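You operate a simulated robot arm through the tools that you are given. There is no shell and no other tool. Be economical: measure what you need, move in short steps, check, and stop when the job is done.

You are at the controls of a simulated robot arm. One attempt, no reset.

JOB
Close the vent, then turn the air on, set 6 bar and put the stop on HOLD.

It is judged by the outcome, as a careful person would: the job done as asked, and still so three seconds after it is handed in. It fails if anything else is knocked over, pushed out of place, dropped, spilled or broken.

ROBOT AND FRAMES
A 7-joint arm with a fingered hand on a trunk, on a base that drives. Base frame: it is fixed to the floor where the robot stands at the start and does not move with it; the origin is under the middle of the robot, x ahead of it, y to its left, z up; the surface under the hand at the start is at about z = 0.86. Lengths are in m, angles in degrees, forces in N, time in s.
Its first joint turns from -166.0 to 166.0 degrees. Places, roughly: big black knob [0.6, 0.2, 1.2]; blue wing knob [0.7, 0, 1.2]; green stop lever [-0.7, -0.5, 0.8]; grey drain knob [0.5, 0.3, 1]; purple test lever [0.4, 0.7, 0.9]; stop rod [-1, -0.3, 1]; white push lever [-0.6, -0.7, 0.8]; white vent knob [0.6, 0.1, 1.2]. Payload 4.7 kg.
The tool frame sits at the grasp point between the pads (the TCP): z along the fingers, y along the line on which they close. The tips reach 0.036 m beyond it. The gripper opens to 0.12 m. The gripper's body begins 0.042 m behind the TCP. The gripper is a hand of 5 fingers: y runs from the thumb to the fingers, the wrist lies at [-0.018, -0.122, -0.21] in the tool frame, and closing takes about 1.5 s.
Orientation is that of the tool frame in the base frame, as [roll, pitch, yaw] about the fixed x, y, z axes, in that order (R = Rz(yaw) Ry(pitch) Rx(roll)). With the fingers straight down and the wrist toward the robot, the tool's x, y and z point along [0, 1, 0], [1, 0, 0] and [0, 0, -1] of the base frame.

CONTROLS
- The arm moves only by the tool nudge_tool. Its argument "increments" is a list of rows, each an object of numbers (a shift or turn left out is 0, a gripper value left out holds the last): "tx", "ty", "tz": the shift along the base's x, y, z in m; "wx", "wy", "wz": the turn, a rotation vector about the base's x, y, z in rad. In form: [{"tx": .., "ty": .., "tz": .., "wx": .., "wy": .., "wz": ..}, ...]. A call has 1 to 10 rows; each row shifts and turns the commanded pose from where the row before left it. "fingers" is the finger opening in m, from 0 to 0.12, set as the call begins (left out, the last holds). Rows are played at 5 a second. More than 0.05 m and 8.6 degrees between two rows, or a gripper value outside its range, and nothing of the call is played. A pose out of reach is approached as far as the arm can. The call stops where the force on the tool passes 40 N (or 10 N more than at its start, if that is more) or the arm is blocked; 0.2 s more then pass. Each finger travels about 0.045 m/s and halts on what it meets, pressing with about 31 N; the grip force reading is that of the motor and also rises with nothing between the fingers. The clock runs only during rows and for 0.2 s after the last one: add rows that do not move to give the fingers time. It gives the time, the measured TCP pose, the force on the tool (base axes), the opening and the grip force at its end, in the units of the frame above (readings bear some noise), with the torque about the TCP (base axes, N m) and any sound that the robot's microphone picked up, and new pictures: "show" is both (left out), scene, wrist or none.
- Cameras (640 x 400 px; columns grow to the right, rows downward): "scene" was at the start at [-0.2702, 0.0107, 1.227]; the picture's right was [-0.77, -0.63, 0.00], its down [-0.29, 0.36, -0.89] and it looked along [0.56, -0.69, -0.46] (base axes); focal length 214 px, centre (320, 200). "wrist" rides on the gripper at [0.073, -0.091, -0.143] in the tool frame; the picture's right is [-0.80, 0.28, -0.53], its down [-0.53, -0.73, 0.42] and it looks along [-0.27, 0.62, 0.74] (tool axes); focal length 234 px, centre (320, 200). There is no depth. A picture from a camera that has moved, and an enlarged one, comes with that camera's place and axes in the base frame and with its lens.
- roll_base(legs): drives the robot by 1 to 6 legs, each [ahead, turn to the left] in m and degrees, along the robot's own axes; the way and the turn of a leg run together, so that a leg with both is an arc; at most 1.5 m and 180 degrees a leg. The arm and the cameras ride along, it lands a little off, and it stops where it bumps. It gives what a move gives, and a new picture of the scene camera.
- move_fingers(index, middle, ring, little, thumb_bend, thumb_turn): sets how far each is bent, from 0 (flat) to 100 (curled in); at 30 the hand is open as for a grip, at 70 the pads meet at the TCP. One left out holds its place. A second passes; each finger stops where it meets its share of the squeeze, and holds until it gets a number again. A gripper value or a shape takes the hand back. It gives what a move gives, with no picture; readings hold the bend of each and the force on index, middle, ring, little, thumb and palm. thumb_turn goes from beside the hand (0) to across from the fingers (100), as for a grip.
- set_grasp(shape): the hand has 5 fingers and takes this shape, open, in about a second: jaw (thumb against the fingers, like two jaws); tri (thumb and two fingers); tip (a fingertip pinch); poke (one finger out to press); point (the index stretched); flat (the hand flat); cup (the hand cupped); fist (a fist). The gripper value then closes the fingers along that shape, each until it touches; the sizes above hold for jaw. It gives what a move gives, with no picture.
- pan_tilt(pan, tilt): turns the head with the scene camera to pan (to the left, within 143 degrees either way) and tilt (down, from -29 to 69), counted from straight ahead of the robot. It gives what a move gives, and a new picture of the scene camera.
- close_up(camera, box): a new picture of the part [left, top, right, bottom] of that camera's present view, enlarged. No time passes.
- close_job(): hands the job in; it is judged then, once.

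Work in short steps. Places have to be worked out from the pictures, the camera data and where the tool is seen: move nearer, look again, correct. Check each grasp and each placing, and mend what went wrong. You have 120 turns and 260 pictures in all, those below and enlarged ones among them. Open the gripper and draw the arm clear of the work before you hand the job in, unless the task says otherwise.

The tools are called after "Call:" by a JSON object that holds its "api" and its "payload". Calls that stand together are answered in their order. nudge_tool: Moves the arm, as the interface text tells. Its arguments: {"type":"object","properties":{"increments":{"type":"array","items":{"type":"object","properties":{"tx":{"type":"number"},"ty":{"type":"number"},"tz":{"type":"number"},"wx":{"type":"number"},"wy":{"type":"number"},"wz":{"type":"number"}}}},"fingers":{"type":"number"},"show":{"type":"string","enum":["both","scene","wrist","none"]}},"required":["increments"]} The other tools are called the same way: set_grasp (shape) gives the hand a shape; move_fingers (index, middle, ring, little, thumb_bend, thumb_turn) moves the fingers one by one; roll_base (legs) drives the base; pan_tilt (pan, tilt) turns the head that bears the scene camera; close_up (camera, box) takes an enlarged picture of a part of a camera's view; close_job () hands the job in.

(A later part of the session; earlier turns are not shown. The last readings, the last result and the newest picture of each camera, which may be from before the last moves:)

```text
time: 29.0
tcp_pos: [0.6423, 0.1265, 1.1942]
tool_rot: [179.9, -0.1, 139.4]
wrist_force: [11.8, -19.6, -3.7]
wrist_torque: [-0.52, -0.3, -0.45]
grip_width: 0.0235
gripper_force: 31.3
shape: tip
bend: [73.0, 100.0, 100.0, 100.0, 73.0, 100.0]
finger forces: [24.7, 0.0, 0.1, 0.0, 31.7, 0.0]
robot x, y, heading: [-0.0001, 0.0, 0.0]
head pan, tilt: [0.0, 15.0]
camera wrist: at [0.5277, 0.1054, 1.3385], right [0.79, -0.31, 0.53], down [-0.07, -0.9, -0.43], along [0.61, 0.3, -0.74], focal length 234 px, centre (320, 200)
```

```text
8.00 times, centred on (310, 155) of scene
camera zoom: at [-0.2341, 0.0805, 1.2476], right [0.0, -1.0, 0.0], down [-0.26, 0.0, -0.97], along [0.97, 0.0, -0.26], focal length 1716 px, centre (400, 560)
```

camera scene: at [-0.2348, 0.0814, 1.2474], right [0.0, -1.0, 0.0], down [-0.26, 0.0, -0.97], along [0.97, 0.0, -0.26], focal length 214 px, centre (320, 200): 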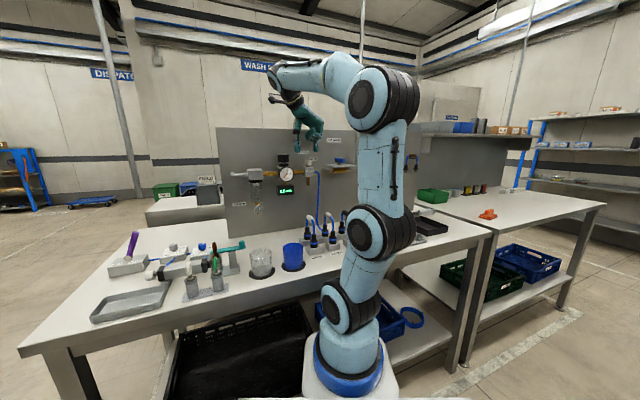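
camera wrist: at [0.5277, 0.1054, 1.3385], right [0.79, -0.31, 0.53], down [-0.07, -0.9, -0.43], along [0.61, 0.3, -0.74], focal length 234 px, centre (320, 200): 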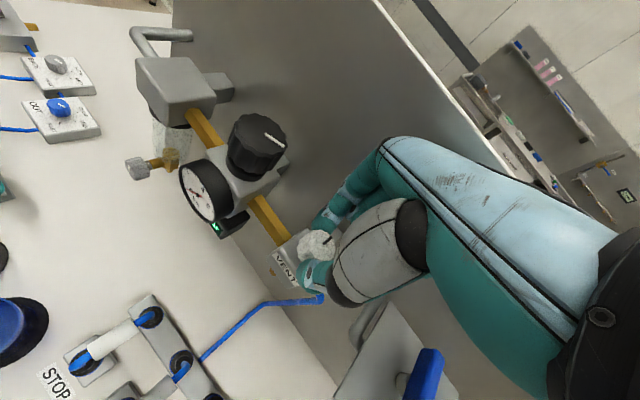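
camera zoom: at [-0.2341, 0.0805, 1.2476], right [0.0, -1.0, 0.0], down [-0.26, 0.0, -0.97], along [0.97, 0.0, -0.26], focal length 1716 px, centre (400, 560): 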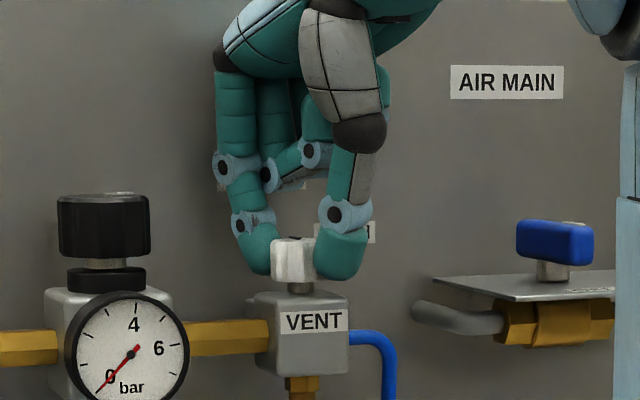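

Torque rose to 0.45 N·m and the knob began slipping in the grip, so it is at its stop. Release and check the pointer.

Call:
{"api": "nudge_tool", "payload": {"increments": [{}, {}, {}, {}, {"tz": 0.03}, {"tz": 0.04}, {"tz": 0.04}], "fingers": 0.075}}

Call:
{"api": "close_up", "payload": {"camera": "wrist", "box": [220, 220, 340, 340]}}

Call:
{"api": "close_up", "payload": {"camera": "scene", "box": [280, 130, 360, 180]}}

```text
time: 30.6
tcp_pos: [0.6424, 0.1292, 1.306]
tool_rot: [179.9, -0.1, 139.3]
wrist_force: [0.4, -0.2, 0.3]
wrist_torque: [0.02, 0.0, -0.02]
grip_width: 0.0747
gripper_force: 0.1
shape: tip
bend: [29.0, 98.0, 99.0, 99.0, 64.0, 100.0]
finger forces: [0.1, 0.0, 0.1, 0.1, 0.0, 0.1]
robot x, y, heading: [-0.0023, 0.0036, 0.0]
head pan, tilt: [0.0, 15.0]
camera scene: at [-0.2347, 0.0812, 1.2474], right [0.0, -1.0, 0.0], down [-0.26, 0.0, -0.97], along [0.97, 0.0, -0.26], focal length 214 px, centre (320, 200)
camera wrist: at [0.5272, 0.1074, 1.4486], right [0.79, -0.31, 0.52], down [-0.07, -0.9, -0.43], along [0.61, 0.3, -0.74], focal length 234 px, centre (320, 200)
```

scene: 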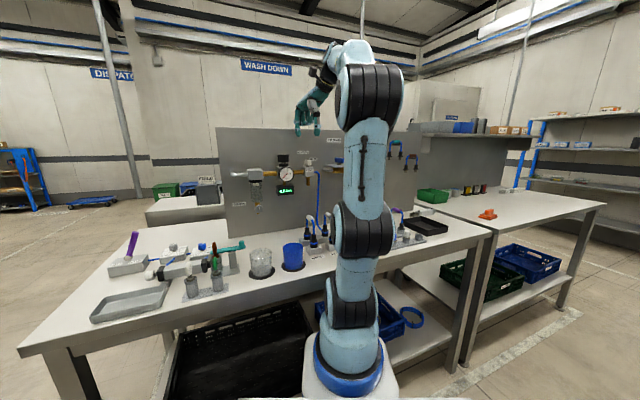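
wrist: 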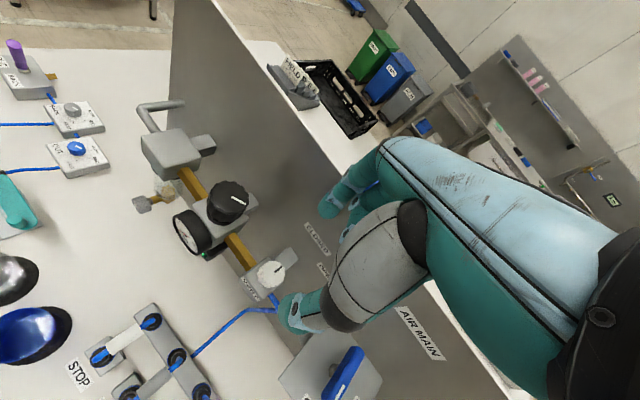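

```text
3.33 times, centred on (280, 280) of wrist
camera zoom: at [0.5272, 0.1074, 1.4486], right [0.79, -0.31, 0.52], down [-0.07, -0.9, -0.43], along [0.61, 0.3, -0.74], focal length 781 px, centre (453, -67)
```

zoom: 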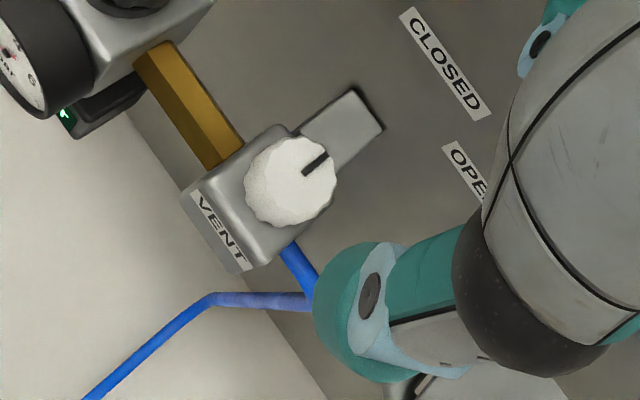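

```text
8.00 times, centred on (320, 155) of scene
camera zoom: at [-0.2347, 0.0812, 1.2474], right [0.0, -1.0, 0.0], down [-0.26, 0.0, -0.97], along [0.97, 0.0, -0.26], focal length 1716 px, centre (320, 560)
```

zoom: 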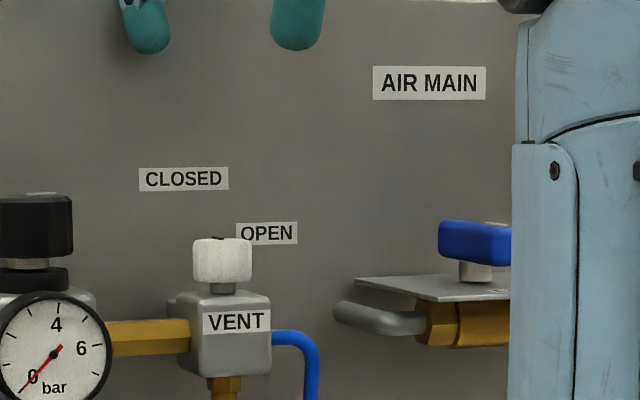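

The pointer now faces CLOSED at its stop. Next, the air main wing: I'll rotate back and move over it at height, checking reach.

Call:
{"api": "nudge_tool", "payload": {"increments": [{"tz": 0.03, "wz": -0.14}, {"wz": -0.149}, {"wz": -0.149}, {"wz": -0.149}, {"wz": -0.149}, {"wz": -0.149}, {"wz": -0.149}, {"wz": -0.149}, {"wz": -0.149}, {"wz": -0.149}], "show": "none"}}

Call:
{"api": "nudge_tool", "payload": {"increments": [{"ty": -0.045, "tx": 0.01}, {"ty": -0.045, "tx": 0.02}, {"ty": -0.041, "tx": 0.02}]}}

Call:
{"api": "close_up", "payload": {"camera": "wrist", "box": [200, 180, 360, 300]}}

```text
time: 32.8
tcp_pos: [0.6411, 0.1308, 1.3345]
tool_rot: [179.9, 0.0, 54.3]
wrist_force: [-1.0, -0.3, 0.6]
wrist_torque: [0.01, -0.01, 0.0]
grip_width: 0.0747
gripper_force: 0.1
shape: tip
bend: [29.0, 98.0, 99.0, 99.0, 64.0, 100.0]
finger forces: [0.1, 0.0, 0.0, 0.0, 0.1, 0.0]
robot x, y, heading: [0.0021, 0.0019, -0.0]
head pan, tilt: [0.0, 15.0]
```

```text
time: 33.6
tcp_pos: [0.6934, -0.0014, 1.3343]
tool_rot: [180.0, 0.0, 54.6]
wrist_force: [0.8, -0.5, 1.0]
wrist_torque: [-0.03, -0.02, 0.0]
grip_width: 0.0749
gripper_force: 0.2
shape: tip
bend: [29.0, 98.0, 99.0, 99.0, 64.0, 100.0]
finger forces: [0.0, 0.0, 0.0, 0.0, 0.1, 0.0]
robot x, y, heading: [0.0029, -0.0011, -0.1]
head pan, tilt: [0.0, 15.0]
camera scene: at [-0.235, 0.0813, 1.2474], right [0.0, -1.0, 0.0], down [-0.26, 0.0, -0.97], along [0.97, 0.0, -0.26], focal length 214 px, centre (320, 200)
camera wrist: at [0.6612, 0.1108, 1.4779], right [-0.24, -0.82, 0.53], down [-0.9, -0.01, -0.43], along [0.35, -0.58, -0.74], focal length 234 px, centre (320, 200)
```

scene: 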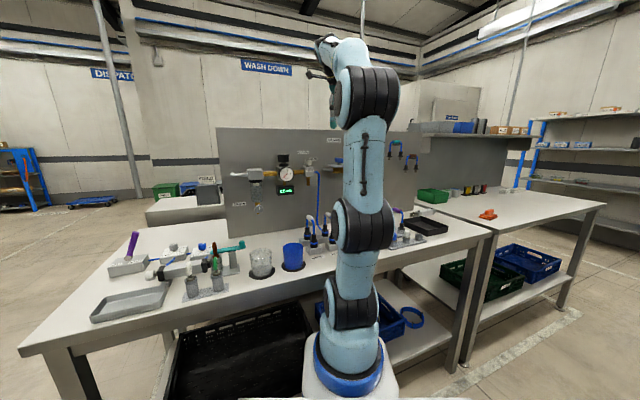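
wrist: 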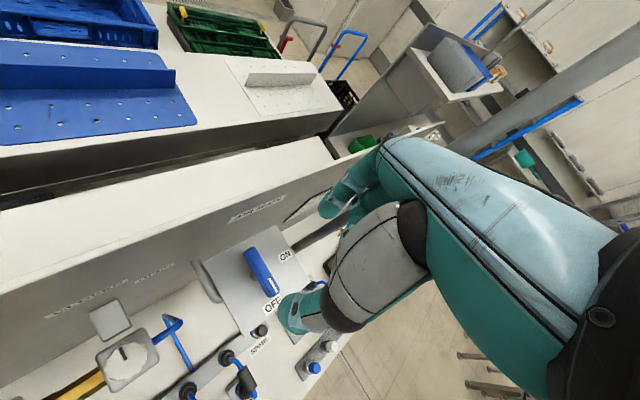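

```text
3.33 times, centred on (280, 240) of wrist
camera zoom: at [0.6612, 0.1108, 1.4779], right [-0.24, -0.82, 0.53], down [-0.9, -0.01, -0.43], along [0.35, -0.58, -0.74], focal length 781 px, centre (453, 67)
```

zoom: 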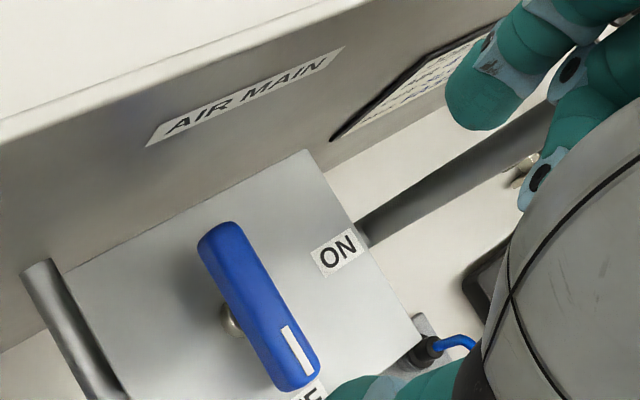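

The whole panel is turned about 22°, so the wing runs perpendicular to it, centred near (0.700, 0.000) with the blade at z 1.165–1.185. Align to yaw 22° and descend partway.

Call:
{"api": "nudge_tool", "payload": {"increments": [{"wz": -0.142}, {"wz": -0.142}, {"wz": -0.142}, {"wz": -0.142}, {"tx": 0.007, "ty": 0.001, "tz": -0.045}, {"tz": -0.045}, {}], "fingers": 0.06}}

Call:
{"api": "close_up", "payload": {"camera": "scene", "box": [290, 120, 370, 180]}}

Call:
{"api": "close_up", "payload": {"camera": "wrist", "box": [200, 180, 360, 300]}}

```text
time: 35.2
tcp_pos: [0.6984, 0.0023, 1.244]
tool_rot: [179.9, 0.0, 22.0]
wrist_force: [-0.6, 0.6, -0.4]
wrist_torque: [-0.01, 0.03, 0.04]
grip_width: 0.0604
gripper_force: 0.0
shape: tip
bend: [73.0, 98.0, 99.0, 99.0, 70.0, 100.0]
finger forces: [0.1, 0.0, 0.0, 0.0, 0.0, 0.0]
robot x, y, heading: [-0.0001, 0.0008, 0.1]
head pan, tilt: [0.0, 15.0]
camera scene: at [-0.2347, 0.0812, 1.2474], right [0.0, -1.0, 0.0], down [-0.26, 0.0, -0.97], along [0.97, 0.0, -0.26], focal length 214 px, centre (320, 200)
camera wrist: at [0.7318, 0.1142, 1.3884], right [-0.64, -0.56, 0.53], down [-0.77, 0.48, -0.43], along [-0.01, -0.68, -0.74], focal length 234 px, centre (320, 200)
```

scene: 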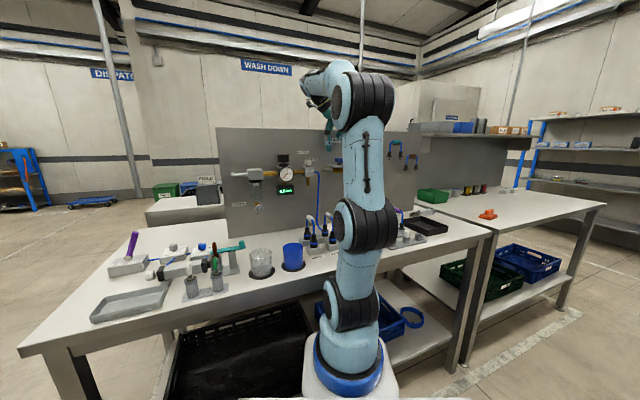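
wrist: 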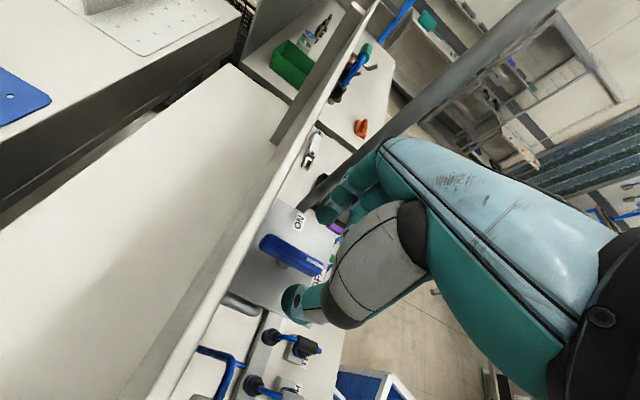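

```text
6.67 times, centred on (330, 150) of scene
camera zoom: at [-0.2347, 0.0812, 1.2474], right [0.0, -1.0, 0.0], down [-0.26, 0.0, -0.97], along [0.97, 0.0, -0.26], focal length 1430 px, centre (253, 533)
```

zoom: 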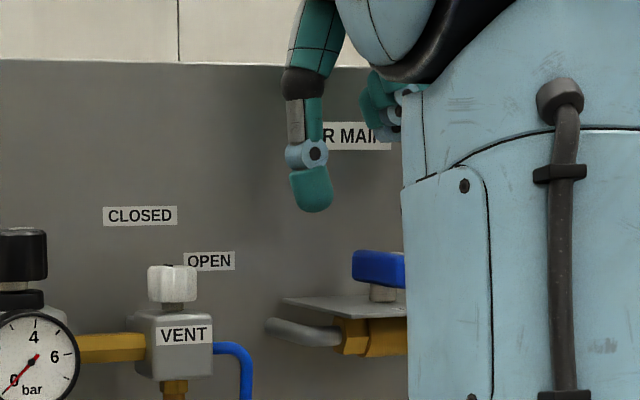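

```text
3.33 times, centred on (280, 240) of wrist
camera zoom: at [0.7318, 0.1142, 1.3884], right [-0.64, -0.56, 0.53], down [-0.77, 0.48, -0.43], along [-0.01, -0.68, -0.74], focal length 781 px, centre (453, 67)
```

zoom: 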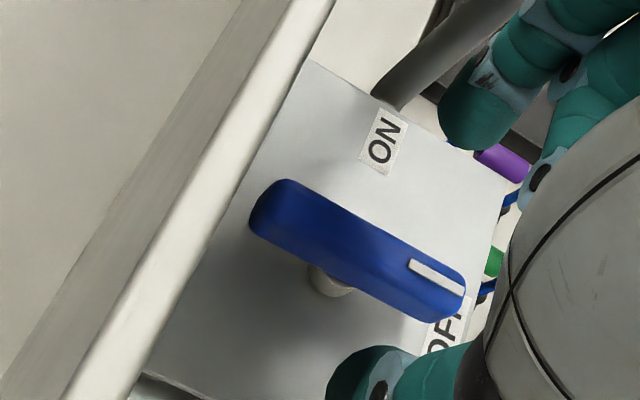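

Wing centre re-measured at about (0.702, -0.001). Nudge onto it, lower to z≈1.197 and close.

Call:
{"api": "nudge_tool", "payload": {"increments": [{"tx": 0.002, "ty": -0.003, "tz": -0.022, "wz": 0.03}, {"tz": -0.025}, {}], "show": "none"}}

Call:
{"api": "close_up", "payload": {"camera": "wrist", "box": [200, 180, 360, 300]}}

```text
time: 36.0
tcp_pos: [0.7005, -0.0035, 1.1977]
tool_rot: [180.0, -0.1, 23.7]
wrist_force: [0.2, -0.5, -0.6]
wrist_torque: [0.01, 0.01, 0.0]
grip_width: 0.0606
gripper_force: 0.1
shape: tip
bend: [73.0, 98.0, 99.0, 99.0, 70.0, 100.0]
finger forces: [0.0, 0.1, 0.0, 0.0, 0.0, 0.1]
robot x, y, heading: [0.0038, -0.0002, 0.0]
head pan, tilt: [0.0, 15.0]
```

```text
3.33 times, centred on (280, 240) of wrist
camera zoom: at [0.7306, 0.1105, 1.3409], right [-0.63, -0.58, 0.53], down [-0.78, 0.46, -0.43], along [0.01, -0.68, -0.74], focal length 781 px, centre (453, 67)
```

zoom: 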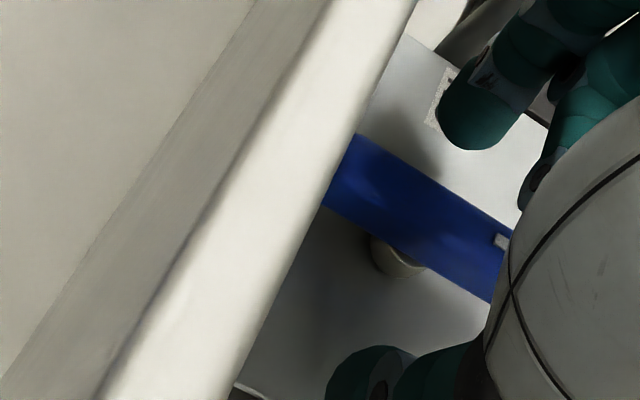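

Call:
{"api": "nudge_tool", "payload": {"increments": [{}, {}, {}, {}, {}, {}, {}, {}], "fingers": 0.0, "show": "none"}}

Call:
{"api": "close_up", "payload": {"camera": "wrist", "box": [200, 180, 360, 300]}}

```text
time: 37.8
tcp_pos: [0.7, -0.0027, 1.1975]
tool_rot: [179.9, 0.0, 23.6]
wrist_force: [-0.8, -1.3, -4.3]
wrist_torque: [-0.05, 0.03, -0.07]
grip_width: 0.0097
gripper_force: 30.8
shape: tip
bend: [71.0, 100.0, 100.0, 100.0, 72.0, 100.0]
finger forces: [27.8, 0.0, 0.0, 0.0, 27.0, 0.1]
robot x, y, heading: [-0.004, -0.0052, 0.3]
head pan, tilt: [0.0, 15.0]
```

```text
3.33 times, centred on (280, 240) of wrist
camera zoom: at [0.7307, 0.1104, 1.3411], right [-0.62, -0.58, 0.53], down [-0.78, 0.46, -0.43], along [0.01, -0.68, -0.74], focal length 781 px, centre (453, 67)
```

zoom: 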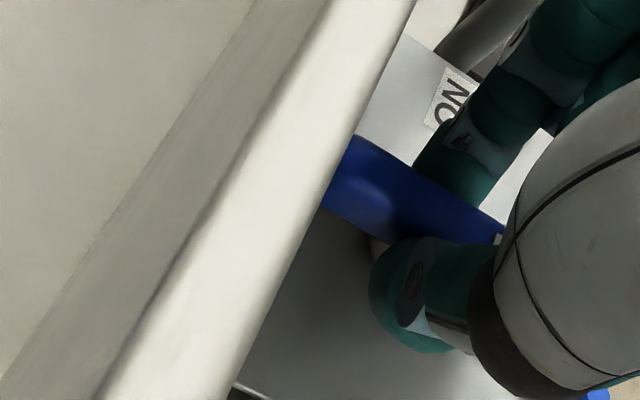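

The wing is pinched near its pivot. Turn +90° in two parts.

Call:
{"api": "nudge_tool", "payload": {"increments": [{"wz": 0.13}, {"wz": 0.13}, {"wz": 0.13}, {"wz": 0.13}, {"wz": 0.13}, {"wz": 0.13}], "show": "none"}}

Call:
{"api": "close_up", "payload": {"camera": "wrist", "box": [200, 180, 360, 300]}}

```text
time: 39.2
tcp_pos: [0.7006, -0.0058, 1.1979]
tool_rot: [179.9, -0.1, 68.4]
wrist_force: [-6.7, -16.8, -4.5]
wrist_torque: [-0.49, 0.17, -0.21]
grip_width: 0.0095
gripper_force: 30.9
shape: tip
bend: [71.0, 100.0, 100.0, 100.0, 72.0, 100.0]
finger forces: [31.0, 0.0, 0.1, 0.1, 26.9, 0.0]
robot x, y, heading: [0.0032, 0.0012, -0.2]
head pan, tilt: [0.0, 15.0]
```

```text
3.33 times, centred on (280, 240) of wrist
camera zoom: at [0.6417, 0.0968, 1.3414], right [-0.04, -0.85, 0.53], down [-0.88, -0.22, -0.43], along [0.48, -0.48, -0.74], focal length 781 px, centre (453, 67)
```

zoom: 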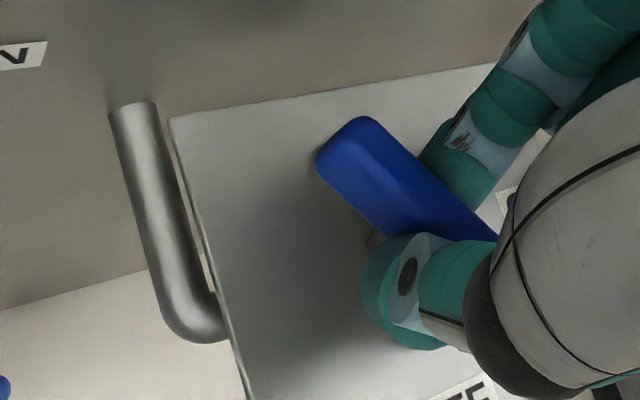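

Turning well; a sideways force suggests I'm slightly off pivot. Continue, shifting a few mm to relieve it.

Call:
{"api": "nudge_tool", "payload": {"increments": [{"wz": 0.12, "ty": -0.003}, {"wz": 0.12}, {"wz": 0.12, "tx": -0.001}, {"wz": 0.12}, {"wz": 0.12}, {"wz": 0.12}], "show": "none"}}

Call:
{"api": "close_up", "payload": {"camera": "wrist", "box": [200, 180, 360, 300]}}

Call:
{"api": "close_up", "payload": {"camera": "scene", "box": [262, 150, 310, 200]}}

```text
time: 40.6
tcp_pos: [0.7005, -0.0074, 1.1985]
tool_rot: [179.9, 0.0, 109.8]
wrist_force: [6.0, -6.9, -4.6]
wrist_torque: [-0.19, -0.2, -0.18]
grip_width: 0.0095
gripper_force: 30.8
shape: tip
bend: [71.0, 100.0, 100.0, 100.0, 73.0, 100.0]
finger forces: [33.1, 0.0, 0.1, 0.1, 26.8, 0.1]
robot x, y, heading: [-0.0021, -0.0014, -0.2]
head pan, tilt: [0.0, 15.0]
```

```text
3.33 times, centred on (280, 240) of wrist
camera zoom: at [0.59, 0.0301, 1.3415], right [0.53, -0.66, 0.53], down [-0.51, -0.75, -0.43], along [0.68, -0.04, -0.74], focal length 781 px, centre (453, 67)
```

zoom: 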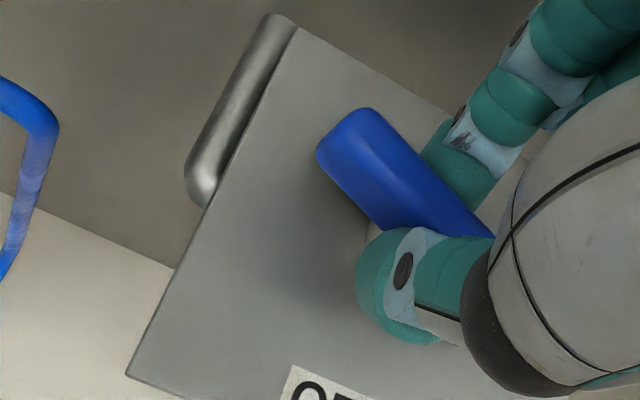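

```text
8.00 times, centred on (286, 175) of scene
camera zoom: at [-0.2343, 0.0807, 1.2475], right [0.0, -1.0, 0.0], down [-0.26, 0.0, -0.97], along [0.97, 0.0, -0.26], focal length 1716 px, centre (592, 400)
```

zoom: 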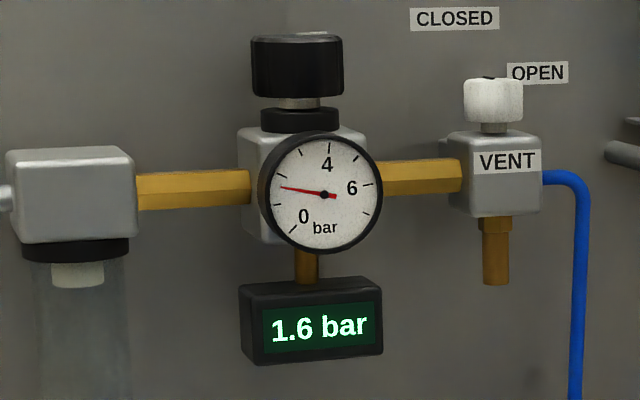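

Pressure is reading 1.6 bar. Keep turning until the stop.

Call:
{"api": "nudge_tool", "payload": {"increments": [{"wz": 0.1}, {"wz": 0.1}], "show": "none"}}

Call:
{"api": "close_up", "payload": {"camera": "wrist", "box": [200, 180, 360, 300]}}

Call:
{"api": "close_up", "payload": {"camera": "scene", "box": [262, 150, 310, 200]}}

```text
time: 41.2
tcp_pos: [0.7009, -0.0068, 1.1973]
tool_rot: [179.9, 0.0, 121.1]
wrist_force: [9.2, -8.6, -3.9]
wrist_torque: [-0.23, -0.28, -0.14]
grip_width: 0.0096
gripper_force: 30.8
shape: tip
bend: [71.0, 100.0, 100.0, 100.0, 73.0, 100.0]
finger forces: [33.6, 0.0, 0.0, 0.0, 27.3, 0.1]
robot x, y, heading: [0.0, 0.0004, -0.0]
head pan, tilt: [0.0, 15.0]
```

```text
3.33 times, centred on (280, 240) of wrist
camera zoom: at [0.5849, 0.0077, 1.3415], right [0.65, -0.54, 0.53], down [-0.35, -0.83, -0.43], along [0.67, 0.09, -0.74], focal length 781 px, centre (453, 67)
```

zoom: 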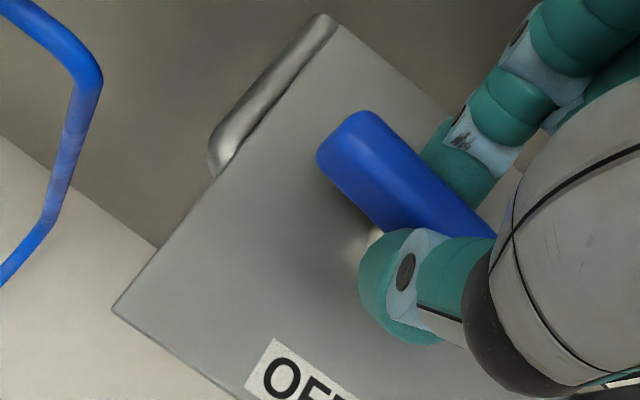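

```text
8.00 times, centred on (286, 175) of scene
camera zoom: at [-0.2343, 0.0806, 1.2475], right [0.0, -1.0, 0.0], down [-0.26, 0.0, -0.97], along [0.97, 0.0, -0.26], focal length 1716 px, centre (592, 400)
```

zoom: 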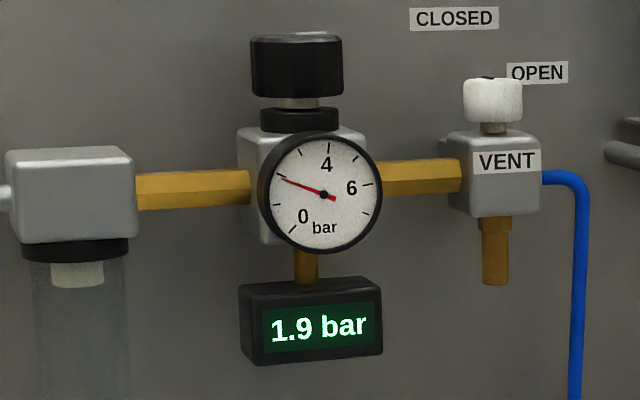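

Call:
{"api": "nudge_tool", "payload": {"increments": [{"wz": 0.08}, {"wz": 0.08}], "show": "none"}}

Call:
{"api": "close_up", "payload": {"camera": "wrist", "box": [200, 180, 360, 300]}}

Call:
{"api": "close_up", "payload": {"camera": "scene", "box": [262, 130, 342, 200]}}

```text
time: 41.8
tcp_pos: [0.7009, -0.0063, 1.1976]
tool_rot: [179.7, 0.0, 130.1]
wrist_force: [15.8, -11.4, 0.8]
wrist_torque: [-0.24, -0.48, -0.32]
grip_width: 0.0094
gripper_force: 31.1
shape: tip
bend: [71.0, 100.0, 100.0, 100.0, 73.0, 100.0]
finger forces: [36.6, 0.0, 0.0, 0.0, 26.6, 0.0]
robot x, y, heading: [0.0013, -0.0031, 0.0]
head pan, tilt: [0.0, 15.0]
```

```text
3.33 times, centred on (280, 240) of wrist
camera zoom: at [0.5837, -0.011, 1.341], right [0.73, -0.43, 0.53], down [-0.21, -0.88, -0.43], along [0.65, 0.2, -0.74], focal length 781 px, centre (453, 67)
```

zoom: 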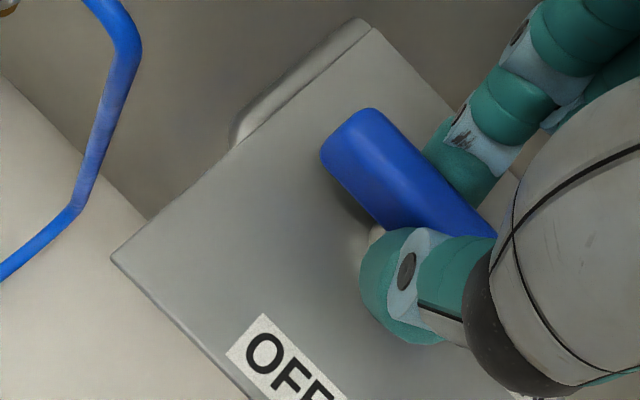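

```text
5.71 times, centred on (302, 165) of scene
camera zoom: at [-0.2341, 0.0805, 1.2476], right [0.0, -1.0, 0.0], down [-0.26, 0.0, -0.97], along [0.97, 0.0, -0.26], focal length 1226 px, centre (423, 400)
```

zoom: 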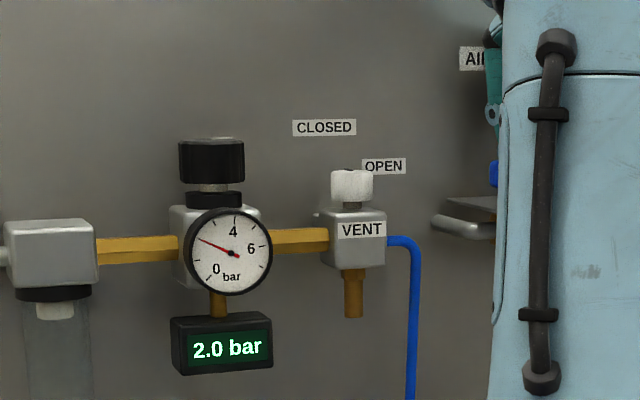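

The wing looks parallel to the panel now with torque rising at its stop. Release with a small opening, lift and inspect.

Call:
{"api": "nudge_tool", "payload": {"increments": [{}, {}, {}, {"tz": 0.03}, {"tz": 0.04}, {"tz": 0.04}], "fingers": 0.05, "show": "none"}}

Call:
{"api": "close_up", "payload": {"camera": "wrist", "box": [200, 180, 360, 300]}}

Call:
{"api": "close_up", "payload": {"camera": "scene", "box": [262, 130, 342, 200]}}

```text
time: 43.2
tcp_pos: [0.6991, -0.0074, 1.3087]
tool_rot: [179.9, -0.1, 130.2]
wrist_force: [-0.5, -0.7, 0.4]
wrist_torque: [-0.01, 0.02, -0.06]
grip_width: 0.0498
gripper_force: 0.1
shape: tip
bend: [73.0, 98.0, 99.0, 99.0, 72.0, 100.0]
finger forces: [0.1, 0.1, 0.1, 0.0, 0.0, 0.0]
robot x, y, heading: [0.0017, -0.0019, 0.1]
head pan, tilt: [0.0, 15.0]
```

```text
3.33 times, centred on (280, 240) of wrist
camera zoom: at [0.582, -0.0111, 1.4517], right [0.73, -0.43, 0.52], down [-0.22, -0.88, -0.43], along [0.65, 0.2, -0.74], focal length 781 px, centre (453, 67)
```

zoom: 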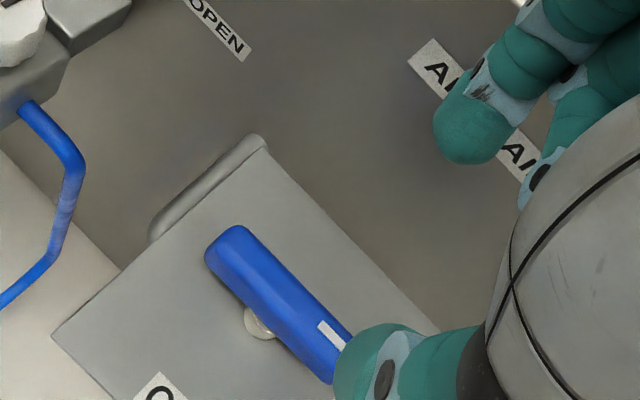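

```text
5.71 times, centred on (302, 165) of scene
camera zoom: at [-0.2347, 0.081, 1.2474], right [0.0, -1.0, 0.0], down [-0.26, 0.0, -0.97], along [0.97, 0.0, -0.26], focal length 1226 px, centre (423, 400)
```

zoom: 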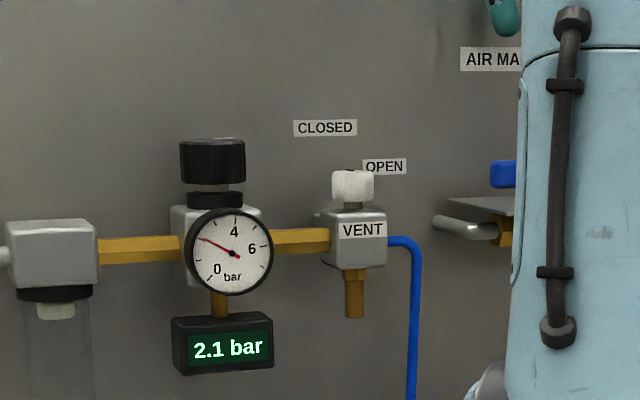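

Air main is ON and the readout is settling around 2 bar. Next the black regulator knob at about (0.604, 0.221), top z 1.202; move over it.

Call:
{"api": "nudge_tool", "payload": {"increments": [{"tx": -0.02, "ty": 0.04}, {"tx": -0.02, "ty": 0.04}, {"tx": -0.02, "ty": 0.04}, {"tx": -0.02, "ty": 0.04}, {"tx": -0.015, "ty": 0.04, "wz": 0.1}, {"ty": 0.028, "wz": 0.07}, {"tz": -0.04}, {}], "fingers": 0.065}}

Call:
{"api": "close_up", "payload": {"camera": "scene", "box": [252, 120, 332, 200]}}

Call:
{"api": "close_up", "payload": {"camera": "wrist", "box": [200, 180, 360, 300]}}

```text
time: 45.0
tcp_pos: [0.6051, 0.2222, 1.2686]
tool_rot: [179.9, -0.1, 140.0]
wrist_force: [0.8, 0.4, 0.0]
wrist_torque: [0.01, 0.0, -0.01]
grip_width: 0.0645
gripper_force: 0.2
shape: tip
bend: [73.0, 98.0, 99.0, 99.0, 68.0, 100.0]
finger forces: [0.1, 0.1, 0.0, 0.0, 0.0, 0.0]
robot x, y, heading: [0.0005, -0.0016, -0.0]
head pan, tilt: [0.0, 15.0]
camera scene: at [-0.2348, 0.081, 1.2474], right [0.0, -1.0, 0.0], down [-0.26, 0.0, -0.97], along [0.97, 0.0, -0.26], focal length 214 px, centre (320, 200)
camera wrist: at [0.4907, 0.1983, 1.4118], right [0.79, -0.3, 0.53], down [-0.06, -0.9, -0.43], along [0.6, 0.31, -0.74], focal length 234 px, centre (320, 200)
```

scene: 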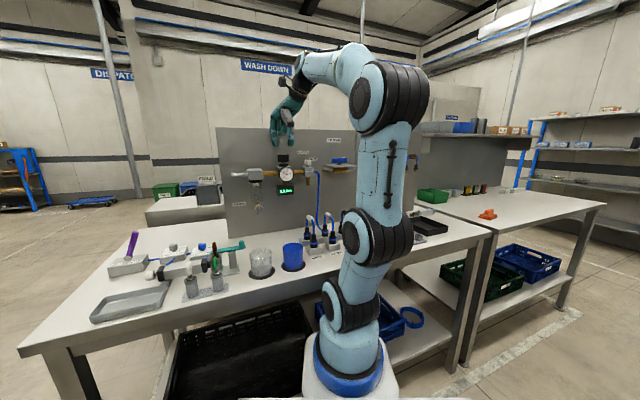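
wrist: 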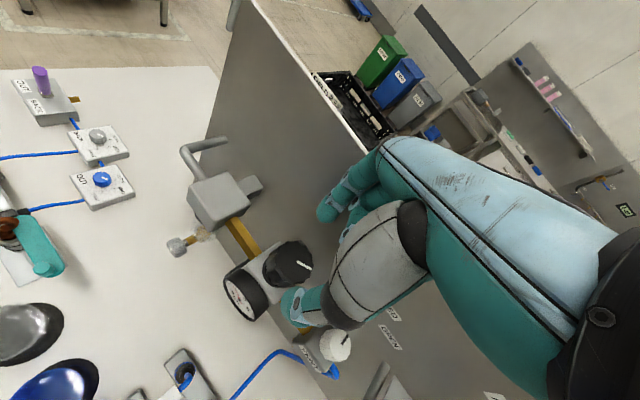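

```text
5.00 times, centred on (292, 160) of scene
camera zoom: at [-0.2348, 0.081, 1.2474], right [0.0, -1.0, 0.0], down [-0.26, 0.0, -0.97], along [0.97, 0.0, -0.26], focal length 1072 px, centre (460, 400)
```

zoom: 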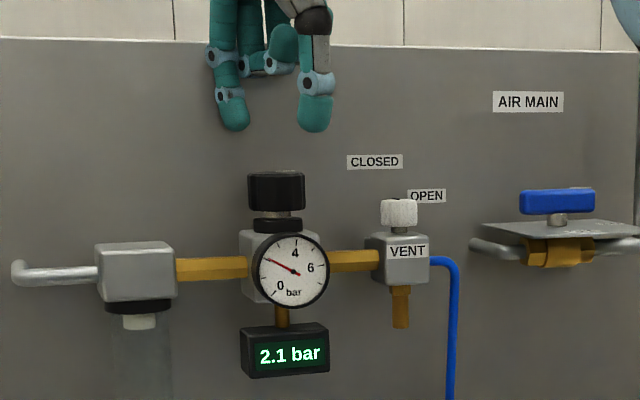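

```text
3.33 times, centred on (280, 240) of wrist
camera zoom: at [0.4907, 0.1983, 1.4118], right [0.79, -0.3, 0.53], down [-0.06, -0.9, -0.43], along [0.6, 0.31, -0.74], focal length 781 px, centre (453, 67)
```

zoom: 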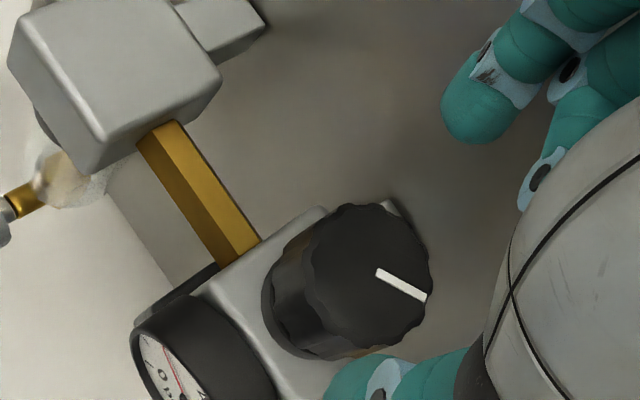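

2.1 bar; the knob is centred at about (0.606, 0.220) under the hand. Descend and grip.

Call:
{"api": "nudge_tool", "payload": {"increments": [{"tz": -0.03}, {"tz": -0.026, "ty": -0.001}, {}], "show": "none"}}

Call:
{"api": "nudge_tool", "payload": {"increments": [{}, {}, {}, {}, {}, {}], "fingers": 0.0, "show": "none"}}

Call:
{"api": "close_up", "payload": {"camera": "wrist", "box": [200, 180, 360, 300]}}

Call:
{"api": "close_up", "payload": {"camera": "scene", "box": [252, 120, 332, 200]}}

```text
time: 45.8
tcp_pos: [0.6059, 0.2204, 1.2114]
tool_rot: [179.9, 0.0, 139.9]
wrist_force: [0.2, 0.3, 0.1]
wrist_torque: [-0.02, -0.02, -0.03]
grip_width: 0.0646
gripper_force: 0.1
shape: tip
bend: [73.0, 98.0, 99.0, 99.0, 68.0, 100.0]
finger forces: [0.0, 0.1, 0.1, 0.0, 0.1, 0.0]
robot x, y, heading: [0.0008, 0.0002, 0.1]
head pan, tilt: [0.0, 15.0]
```

```text
time: 47.2
tcp_pos: [0.6052, 0.2211, 1.2117]
tool_rot: [179.9, -0.1, 140.0]
wrist_force: [-1.0, 0.1, -2.9]
wrist_torque: [0.01, 0.04, -0.03]
grip_width: 0.0381
gripper_force: 30.7
shape: tip
bend: [73.0, 100.0, 100.0, 100.0, 74.0, 100.0]
finger forces: [27.3, 0.0, 0.0, 0.1, 27.8, 0.1]
robot x, y, heading: [0.0016, 0.0038, 0.1]
head pan, tilt: [0.0, 15.0]
```

```text
3.33 times, centred on (280, 240) of wrist
camera zoom: at [0.4916, 0.1968, 1.3553], right [0.79, -0.3, 0.53], down [-0.06, -0.9, -0.43], along [0.6, 0.31, -0.74], focal length 781 px, centre (453, 67)
```

zoom: 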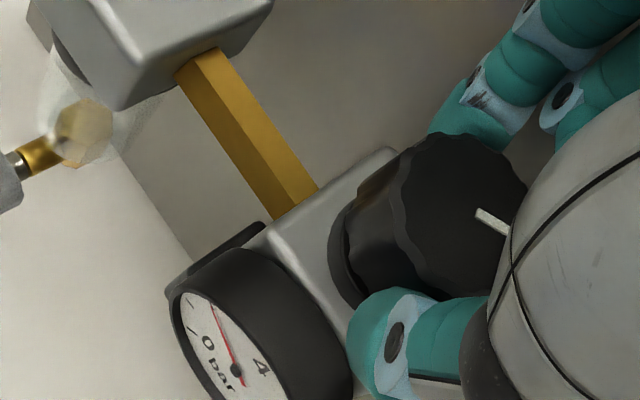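

```text
5.00 times, centred on (292, 160) of scene
camera zoom: at [-0.2348, 0.081, 1.2474], right [0.0, -1.0, 0.0], down [-0.26, 0.0, -0.97], along [0.97, 0.0, -0.26], focal length 1072 px, centre (460, 400)
```

zoom: 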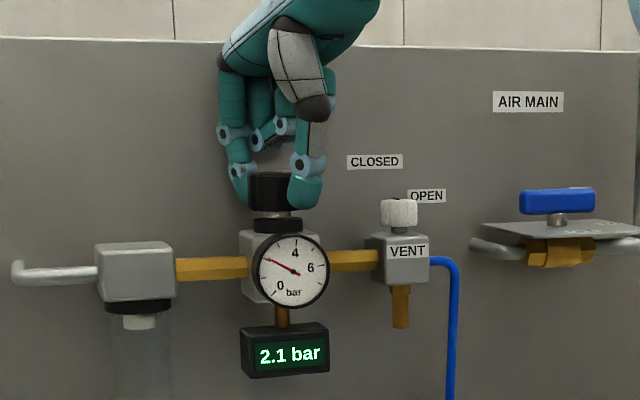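

Gripped. Try a small clockwise turn (about 20°) and read the pressure.

Call:
{"api": "nudge_tool", "payload": {"increments": [{"wz": -0.12}, {"wz": -0.12}, {"wz": -0.12}, {}], "show": "none"}}

Call:
{"api": "close_up", "payload": {"camera": "scene", "box": [252, 120, 332, 200]}}

Call:
{"api": "close_up", "payload": {"camera": "wrist", "box": [200, 180, 360, 300]}}

```text
time: 48.2
tcp_pos: [0.6059, 0.2213, 1.2111]
tool_rot: [179.8, -0.1, 119.4]
wrist_force: [0.6, 4.6, -2.7]
wrist_torque: [0.14, -0.07, 0.09]
grip_width: 0.038
gripper_force: 31.2
shape: tip
bend: [73.0, 100.0, 100.0, 100.0, 74.0, 100.0]
finger forces: [30.7, 0.0, 0.0, 0.0, 27.7, 0.1]
robot x, y, heading: [0.0013, -0.0021, -0.2]
head pan, tilt: [0.0, 15.0]
```

```text
5.00 times, centred on (292, 160) of scene
camera zoom: at [-0.2347, 0.0812, 1.2474], right [0.0, -1.0, 0.0], down [-0.26, 0.0, -0.97], along [0.97, 0.0, -0.26], focal length 1072 px, centre (460, 400)
```

zoom: 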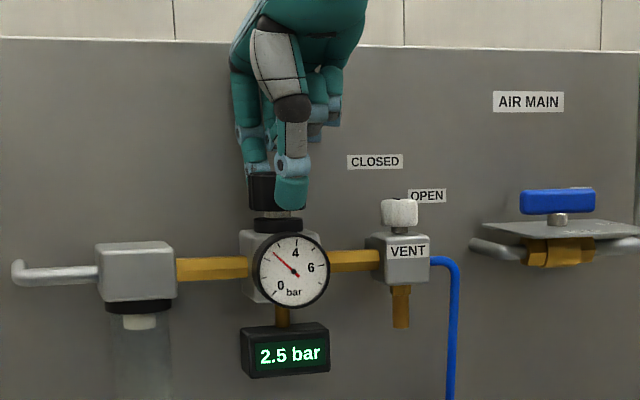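

```text
3.33 times, centred on (280, 240) of wrist
camera zoom: at [0.49, 0.2392, 1.3552], right [0.64, -0.57, 0.53], down [-0.38, -0.82, -0.43], along [0.67, 0.07, -0.74], focal length 781 px, centre (453, 67)
```

zoom: 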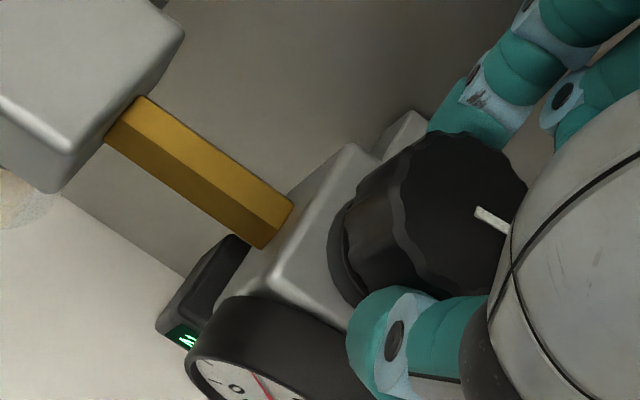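

Clockwise raises it. Turn another ~55° and pause to see the settled reading.

Call:
{"api": "nudge_tool", "payload": {"increments": [{"wz": -0.12}, {"wz": -0.12}, {"wz": -0.12}, {"wz": -0.12}, {"wz": -0.12}, {"wz": -0.12}, {"wz": -0.12}, {"wz": -0.12}, {}, {}], "show": "none"}}

Call:
{"api": "close_up", "payload": {"camera": "scene", "box": [252, 120, 332, 200]}}

Call:
{"api": "nudge_tool", "payload": {"increments": [{}, {}, {}, {}, {}, {}, {}, {}, {}, {}], "show": "none"}}

Call:
{"api": "close_up", "payload": {"camera": "scene", "box": [252, 120, 332, 200]}}

```text
time: 50.4
tcp_pos: [0.605, 0.2213, 1.211]
tool_rot: [179.9, 0.0, 64.2]
wrist_force: [6.7, 9.8, 2.2]
wrist_torque: [0.26, -0.14, 0.04]
grip_width: 0.0384
gripper_force: 30.8
shape: tip
bend: [73.0, 100.0, 100.0, 100.0, 75.0, 100.0]
finger forces: [30.9, 0.0, 0.0, 0.0, 29.4, 0.1]
robot x, y, heading: [-0.0022, 0.001, -0.1]
head pan, tilt: [0.0, 15.0]
```

```text
5.00 times, centred on (292, 160) of scene
camera zoom: at [-0.2345, 0.0816, 1.2474], right [0.0, -1.0, 0.0], down [-0.26, 0.0, -0.97], along [0.97, 0.0, -0.26], focal length 1072 px, centre (460, 400)
```

zoom: 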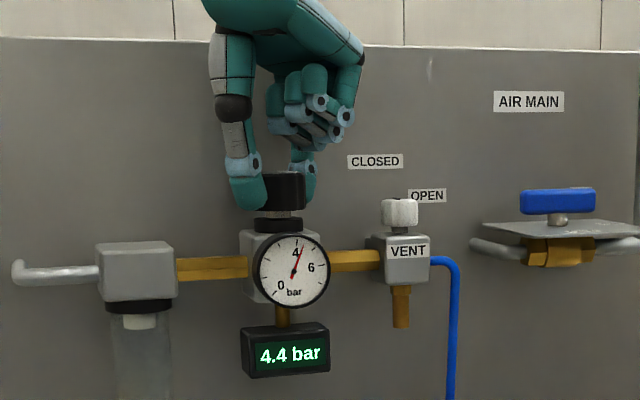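

```text
time: 52.6
tcp_pos: [0.6051, 0.2218, 1.2118]
tool_rot: [179.9, 0.0, 64.4]
wrist_force: [7.0, 8.1, 3.4]
wrist_torque: [0.18, -0.18, 0.02]
grip_width: 0.0383
gripper_force: 31.1
shape: tip
bend: [73.0, 100.0, 100.0, 100.0, 75.0, 99.0]
finger forces: [31.0, 0.1, 0.1, 0.1, 29.3, 0.0]
robot x, y, heading: [0.0028, 0.0017, -0.1]
head pan, tilt: [0.0, 15.0]
```

```text
5.00 times, centred on (292, 160) of scene
camera zoom: at [-0.2346, 0.0816, 1.2474], right [0.0, -1.0, 0.0], down [-0.26, 0.0, -0.97], along [0.97, 0.0, -0.26], focal length 1072 px, centre (460, 400)
```

zoom: 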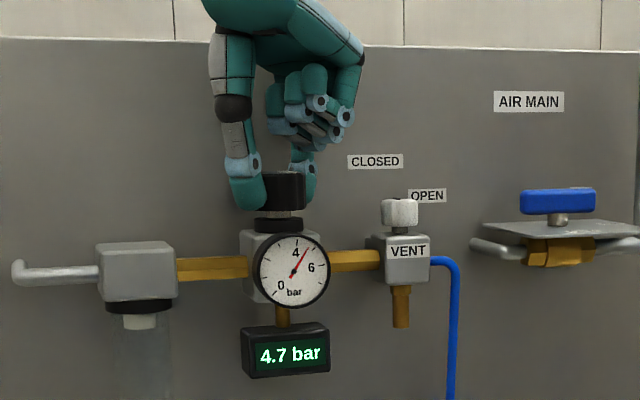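

About 29° per bar; 1.3 bar more needs ~38°. Turn 31° first, then check.

Call:
{"api": "nudge_tool", "payload": {"increments": [{"wz": -0.11}, {"wz": -0.11}, {"wz": -0.11}, {"wz": -0.11}, {"wz": -0.11}, {}, {}, {}, {}, {}], "show": "none"}}

Call:
{"api": "nudge_tool", "payload": {"increments": [{}, {}, {}, {}, {}, {}, {}, {}], "show": "none"}}

Call:
{"api": "close_up", "payload": {"camera": "scene", "box": [252, 120, 332, 200]}}

```text
time: 54.8
tcp_pos: [0.6046, 0.2213, 1.2113]
tool_rot: [180.0, 0.0, 32.8]
wrist_force: [5.4, 13.6, 6.8]
wrist_torque: [0.44, -0.11, 0.08]
grip_width: 0.038
gripper_force: 30.5
shape: tip
bend: [74.0, 100.0, 100.0, 100.0, 74.0, 98.0]
finger forces: [27.2, 0.0, 0.1, 0.1, 36.1, 0.1]
robot x, y, heading: [-0.0018, 0.0034, -0.1]
head pan, tilt: [0.0, 15.0]
```

```text
time: 56.6
tcp_pos: [0.6046, 0.2205, 1.2116]
tool_rot: [-180.0, 0.0, 32.8]
wrist_force: [5.8, 12.7, 4.3]
wrist_torque: [0.46, -0.08, 0.02]
grip_width: 0.0378
gripper_force: 30.9
shape: tip
bend: [74.0, 100.0, 100.0, 100.0, 74.0, 98.0]
finger forces: [27.3, 0.0, 0.0, 0.0, 35.5, 0.1]
robot x, y, heading: [-0.0002, -0.0034, 0.2]
head pan, tilt: [0.0, 15.0]
```

```text
5.00 times, centred on (292, 160) of scene
camera zoom: at [-0.2346, 0.0821, 1.2474], right [0.0, -1.0, 0.0], down [-0.26, 0.0, -0.97], along [0.97, 0.0, -0.26], focal length 1072 px, centre (460, 400)
```

zoom: 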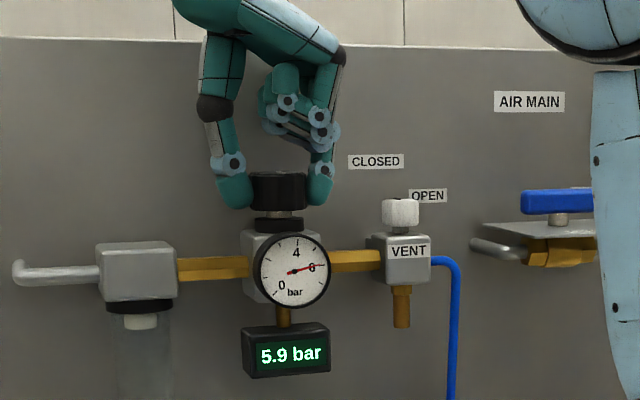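

5.9 bar. A small trim of 2° and wait.

Call:
{"api": "nudge_tool", "payload": {"increments": [{"wz": -0.035}, {}, {}, {}, {}, {}, {}, {}, {}, {}], "show": "none"}}

Call:
{"api": "nudge_tool", "payload": {"increments": [{}, {}, {}, {}, {}, {}, {}, {}], "show": "none"}}

Call:
{"api": "close_up", "payload": {"camera": "scene", "box": [262, 170, 312, 200]}}

```text
time: 58.8
tcp_pos: [0.605, 0.2219, 1.2117]
tool_rot: [179.9, 0.0, 30.8]
wrist_force: [4.9, 12.2, 0.1]
wrist_torque: [0.4, -0.06, 0.01]
grip_width: 0.038
gripper_force: 31.2
shape: tip
bend: [74.0, 100.0, 100.0, 100.0, 74.0, 98.0]
finger forces: [26.8, 0.0, 0.0, 0.0, 35.5, 0.0]
robot x, y, heading: [-0.0029, -0.0019, 0.1]
head pan, tilt: [0.0, 15.0]
```

```text
time: 60.6
tcp_pos: [0.605, 0.2216, 1.2113]
tool_rot: [179.9, 0.0, 30.8]
wrist_force: [5.1, 11.0, -0.2]
wrist_torque: [0.36, -0.08, 0.05]
grip_width: 0.038
gripper_force: 31.0
shape: tip
bend: [74.0, 100.0, 100.0, 100.0, 74.0, 98.0]
finger forces: [27.1, 0.0, 0.1, 0.0, 35.0, 0.0]
robot x, y, heading: [0.0019, 0.0038, -0.1]
head pan, tilt: [0.0, 15.0]
```

```text
12.80 times, centred on (287, 185) of scene
camera zoom: at [-0.2346, 0.0824, 1.2474], right [0.0, -1.0, 0.0], down [-0.26, 0.0, -0.97], along [0.97, 0.0, -0.26], focal length 2745 px, centre (742, 392)
```

zoom: 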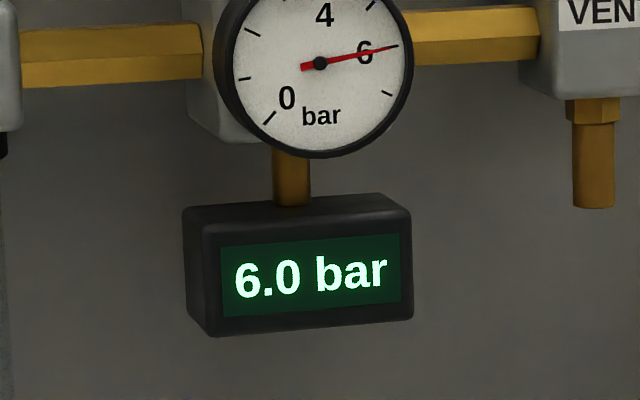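

6.0 bar. Release, lift clear and verify it holds.

Call:
{"api": "nudge_tool", "payload": {"increments": [{}, {}, {}, {}, {"tz": 0.03}, {"tz": 0.04}, {"tz": 0.04}, {"tz": 0.04}, {}, {}], "fingers": 0.07}}

Call:
{"api": "close_up", "payload": {"camera": "scene", "box": [252, 130, 352, 200]}}

```text
time: 62.8
tcp_pos: [0.6036, 0.219, 1.2949]
tool_rot: [179.8, 0.0, 30.8]
wrist_force: [0.1, 0.4, -0.2]
wrist_torque: [0.01, 0.06, 0.0]
grip_width: 0.0693
gripper_force: 0.0
shape: tip
bend: [73.0, 98.0, 99.0, 99.0, 67.0, 100.0]
finger forces: [0.0, 0.1, 0.1, 0.0, 0.1, 0.0]
out of reach, approached as far as the arm can: row 7, 8
robot x, y, heading: [0.0021, 0.0015, -0.2]
head pan, tilt: [0.0, 15.0]
camera scene: at [-0.2348, 0.0819, 1.2474], right [0.0, -1.0, 0.0], down [-0.26, 0.0, -0.97], along [0.97, 0.0, -0.26], focal length 214 px, centre (320, 200)
camera wrist: at [0.6187, 0.3359, 1.4387], right [-0.55, -0.65, 0.53], down [-0.83, 0.36, -0.43], along [0.09, -0.67, -0.74], focal length 234 px, centre (320, 200)
```

scene: 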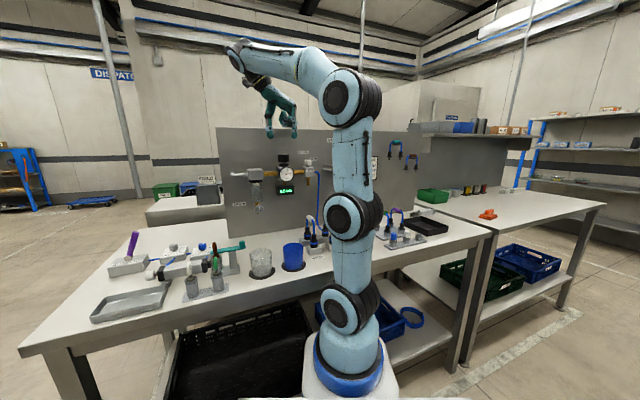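
wrist: 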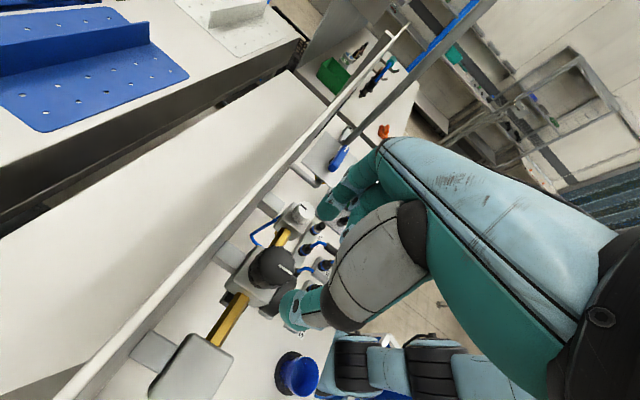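

```text
5.71 times, centred on (302, 165) of scene
camera zoom: at [-0.2348, 0.0819, 1.2474], right [0.0, -1.0, 0.0], down [-0.26, 0.0, -0.97], along [0.97, 0.0, -0.26], focal length 1226 px, centre (423, 400)
```

zoom: 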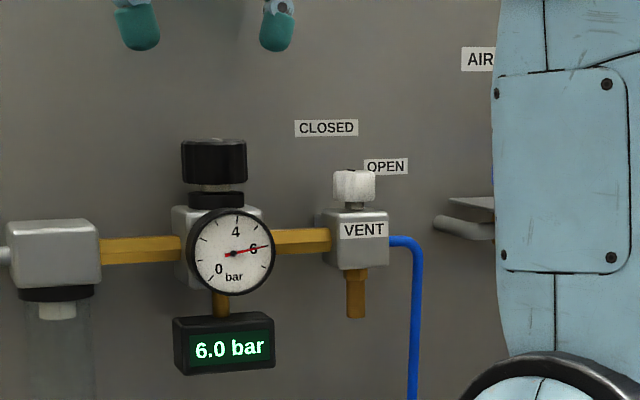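

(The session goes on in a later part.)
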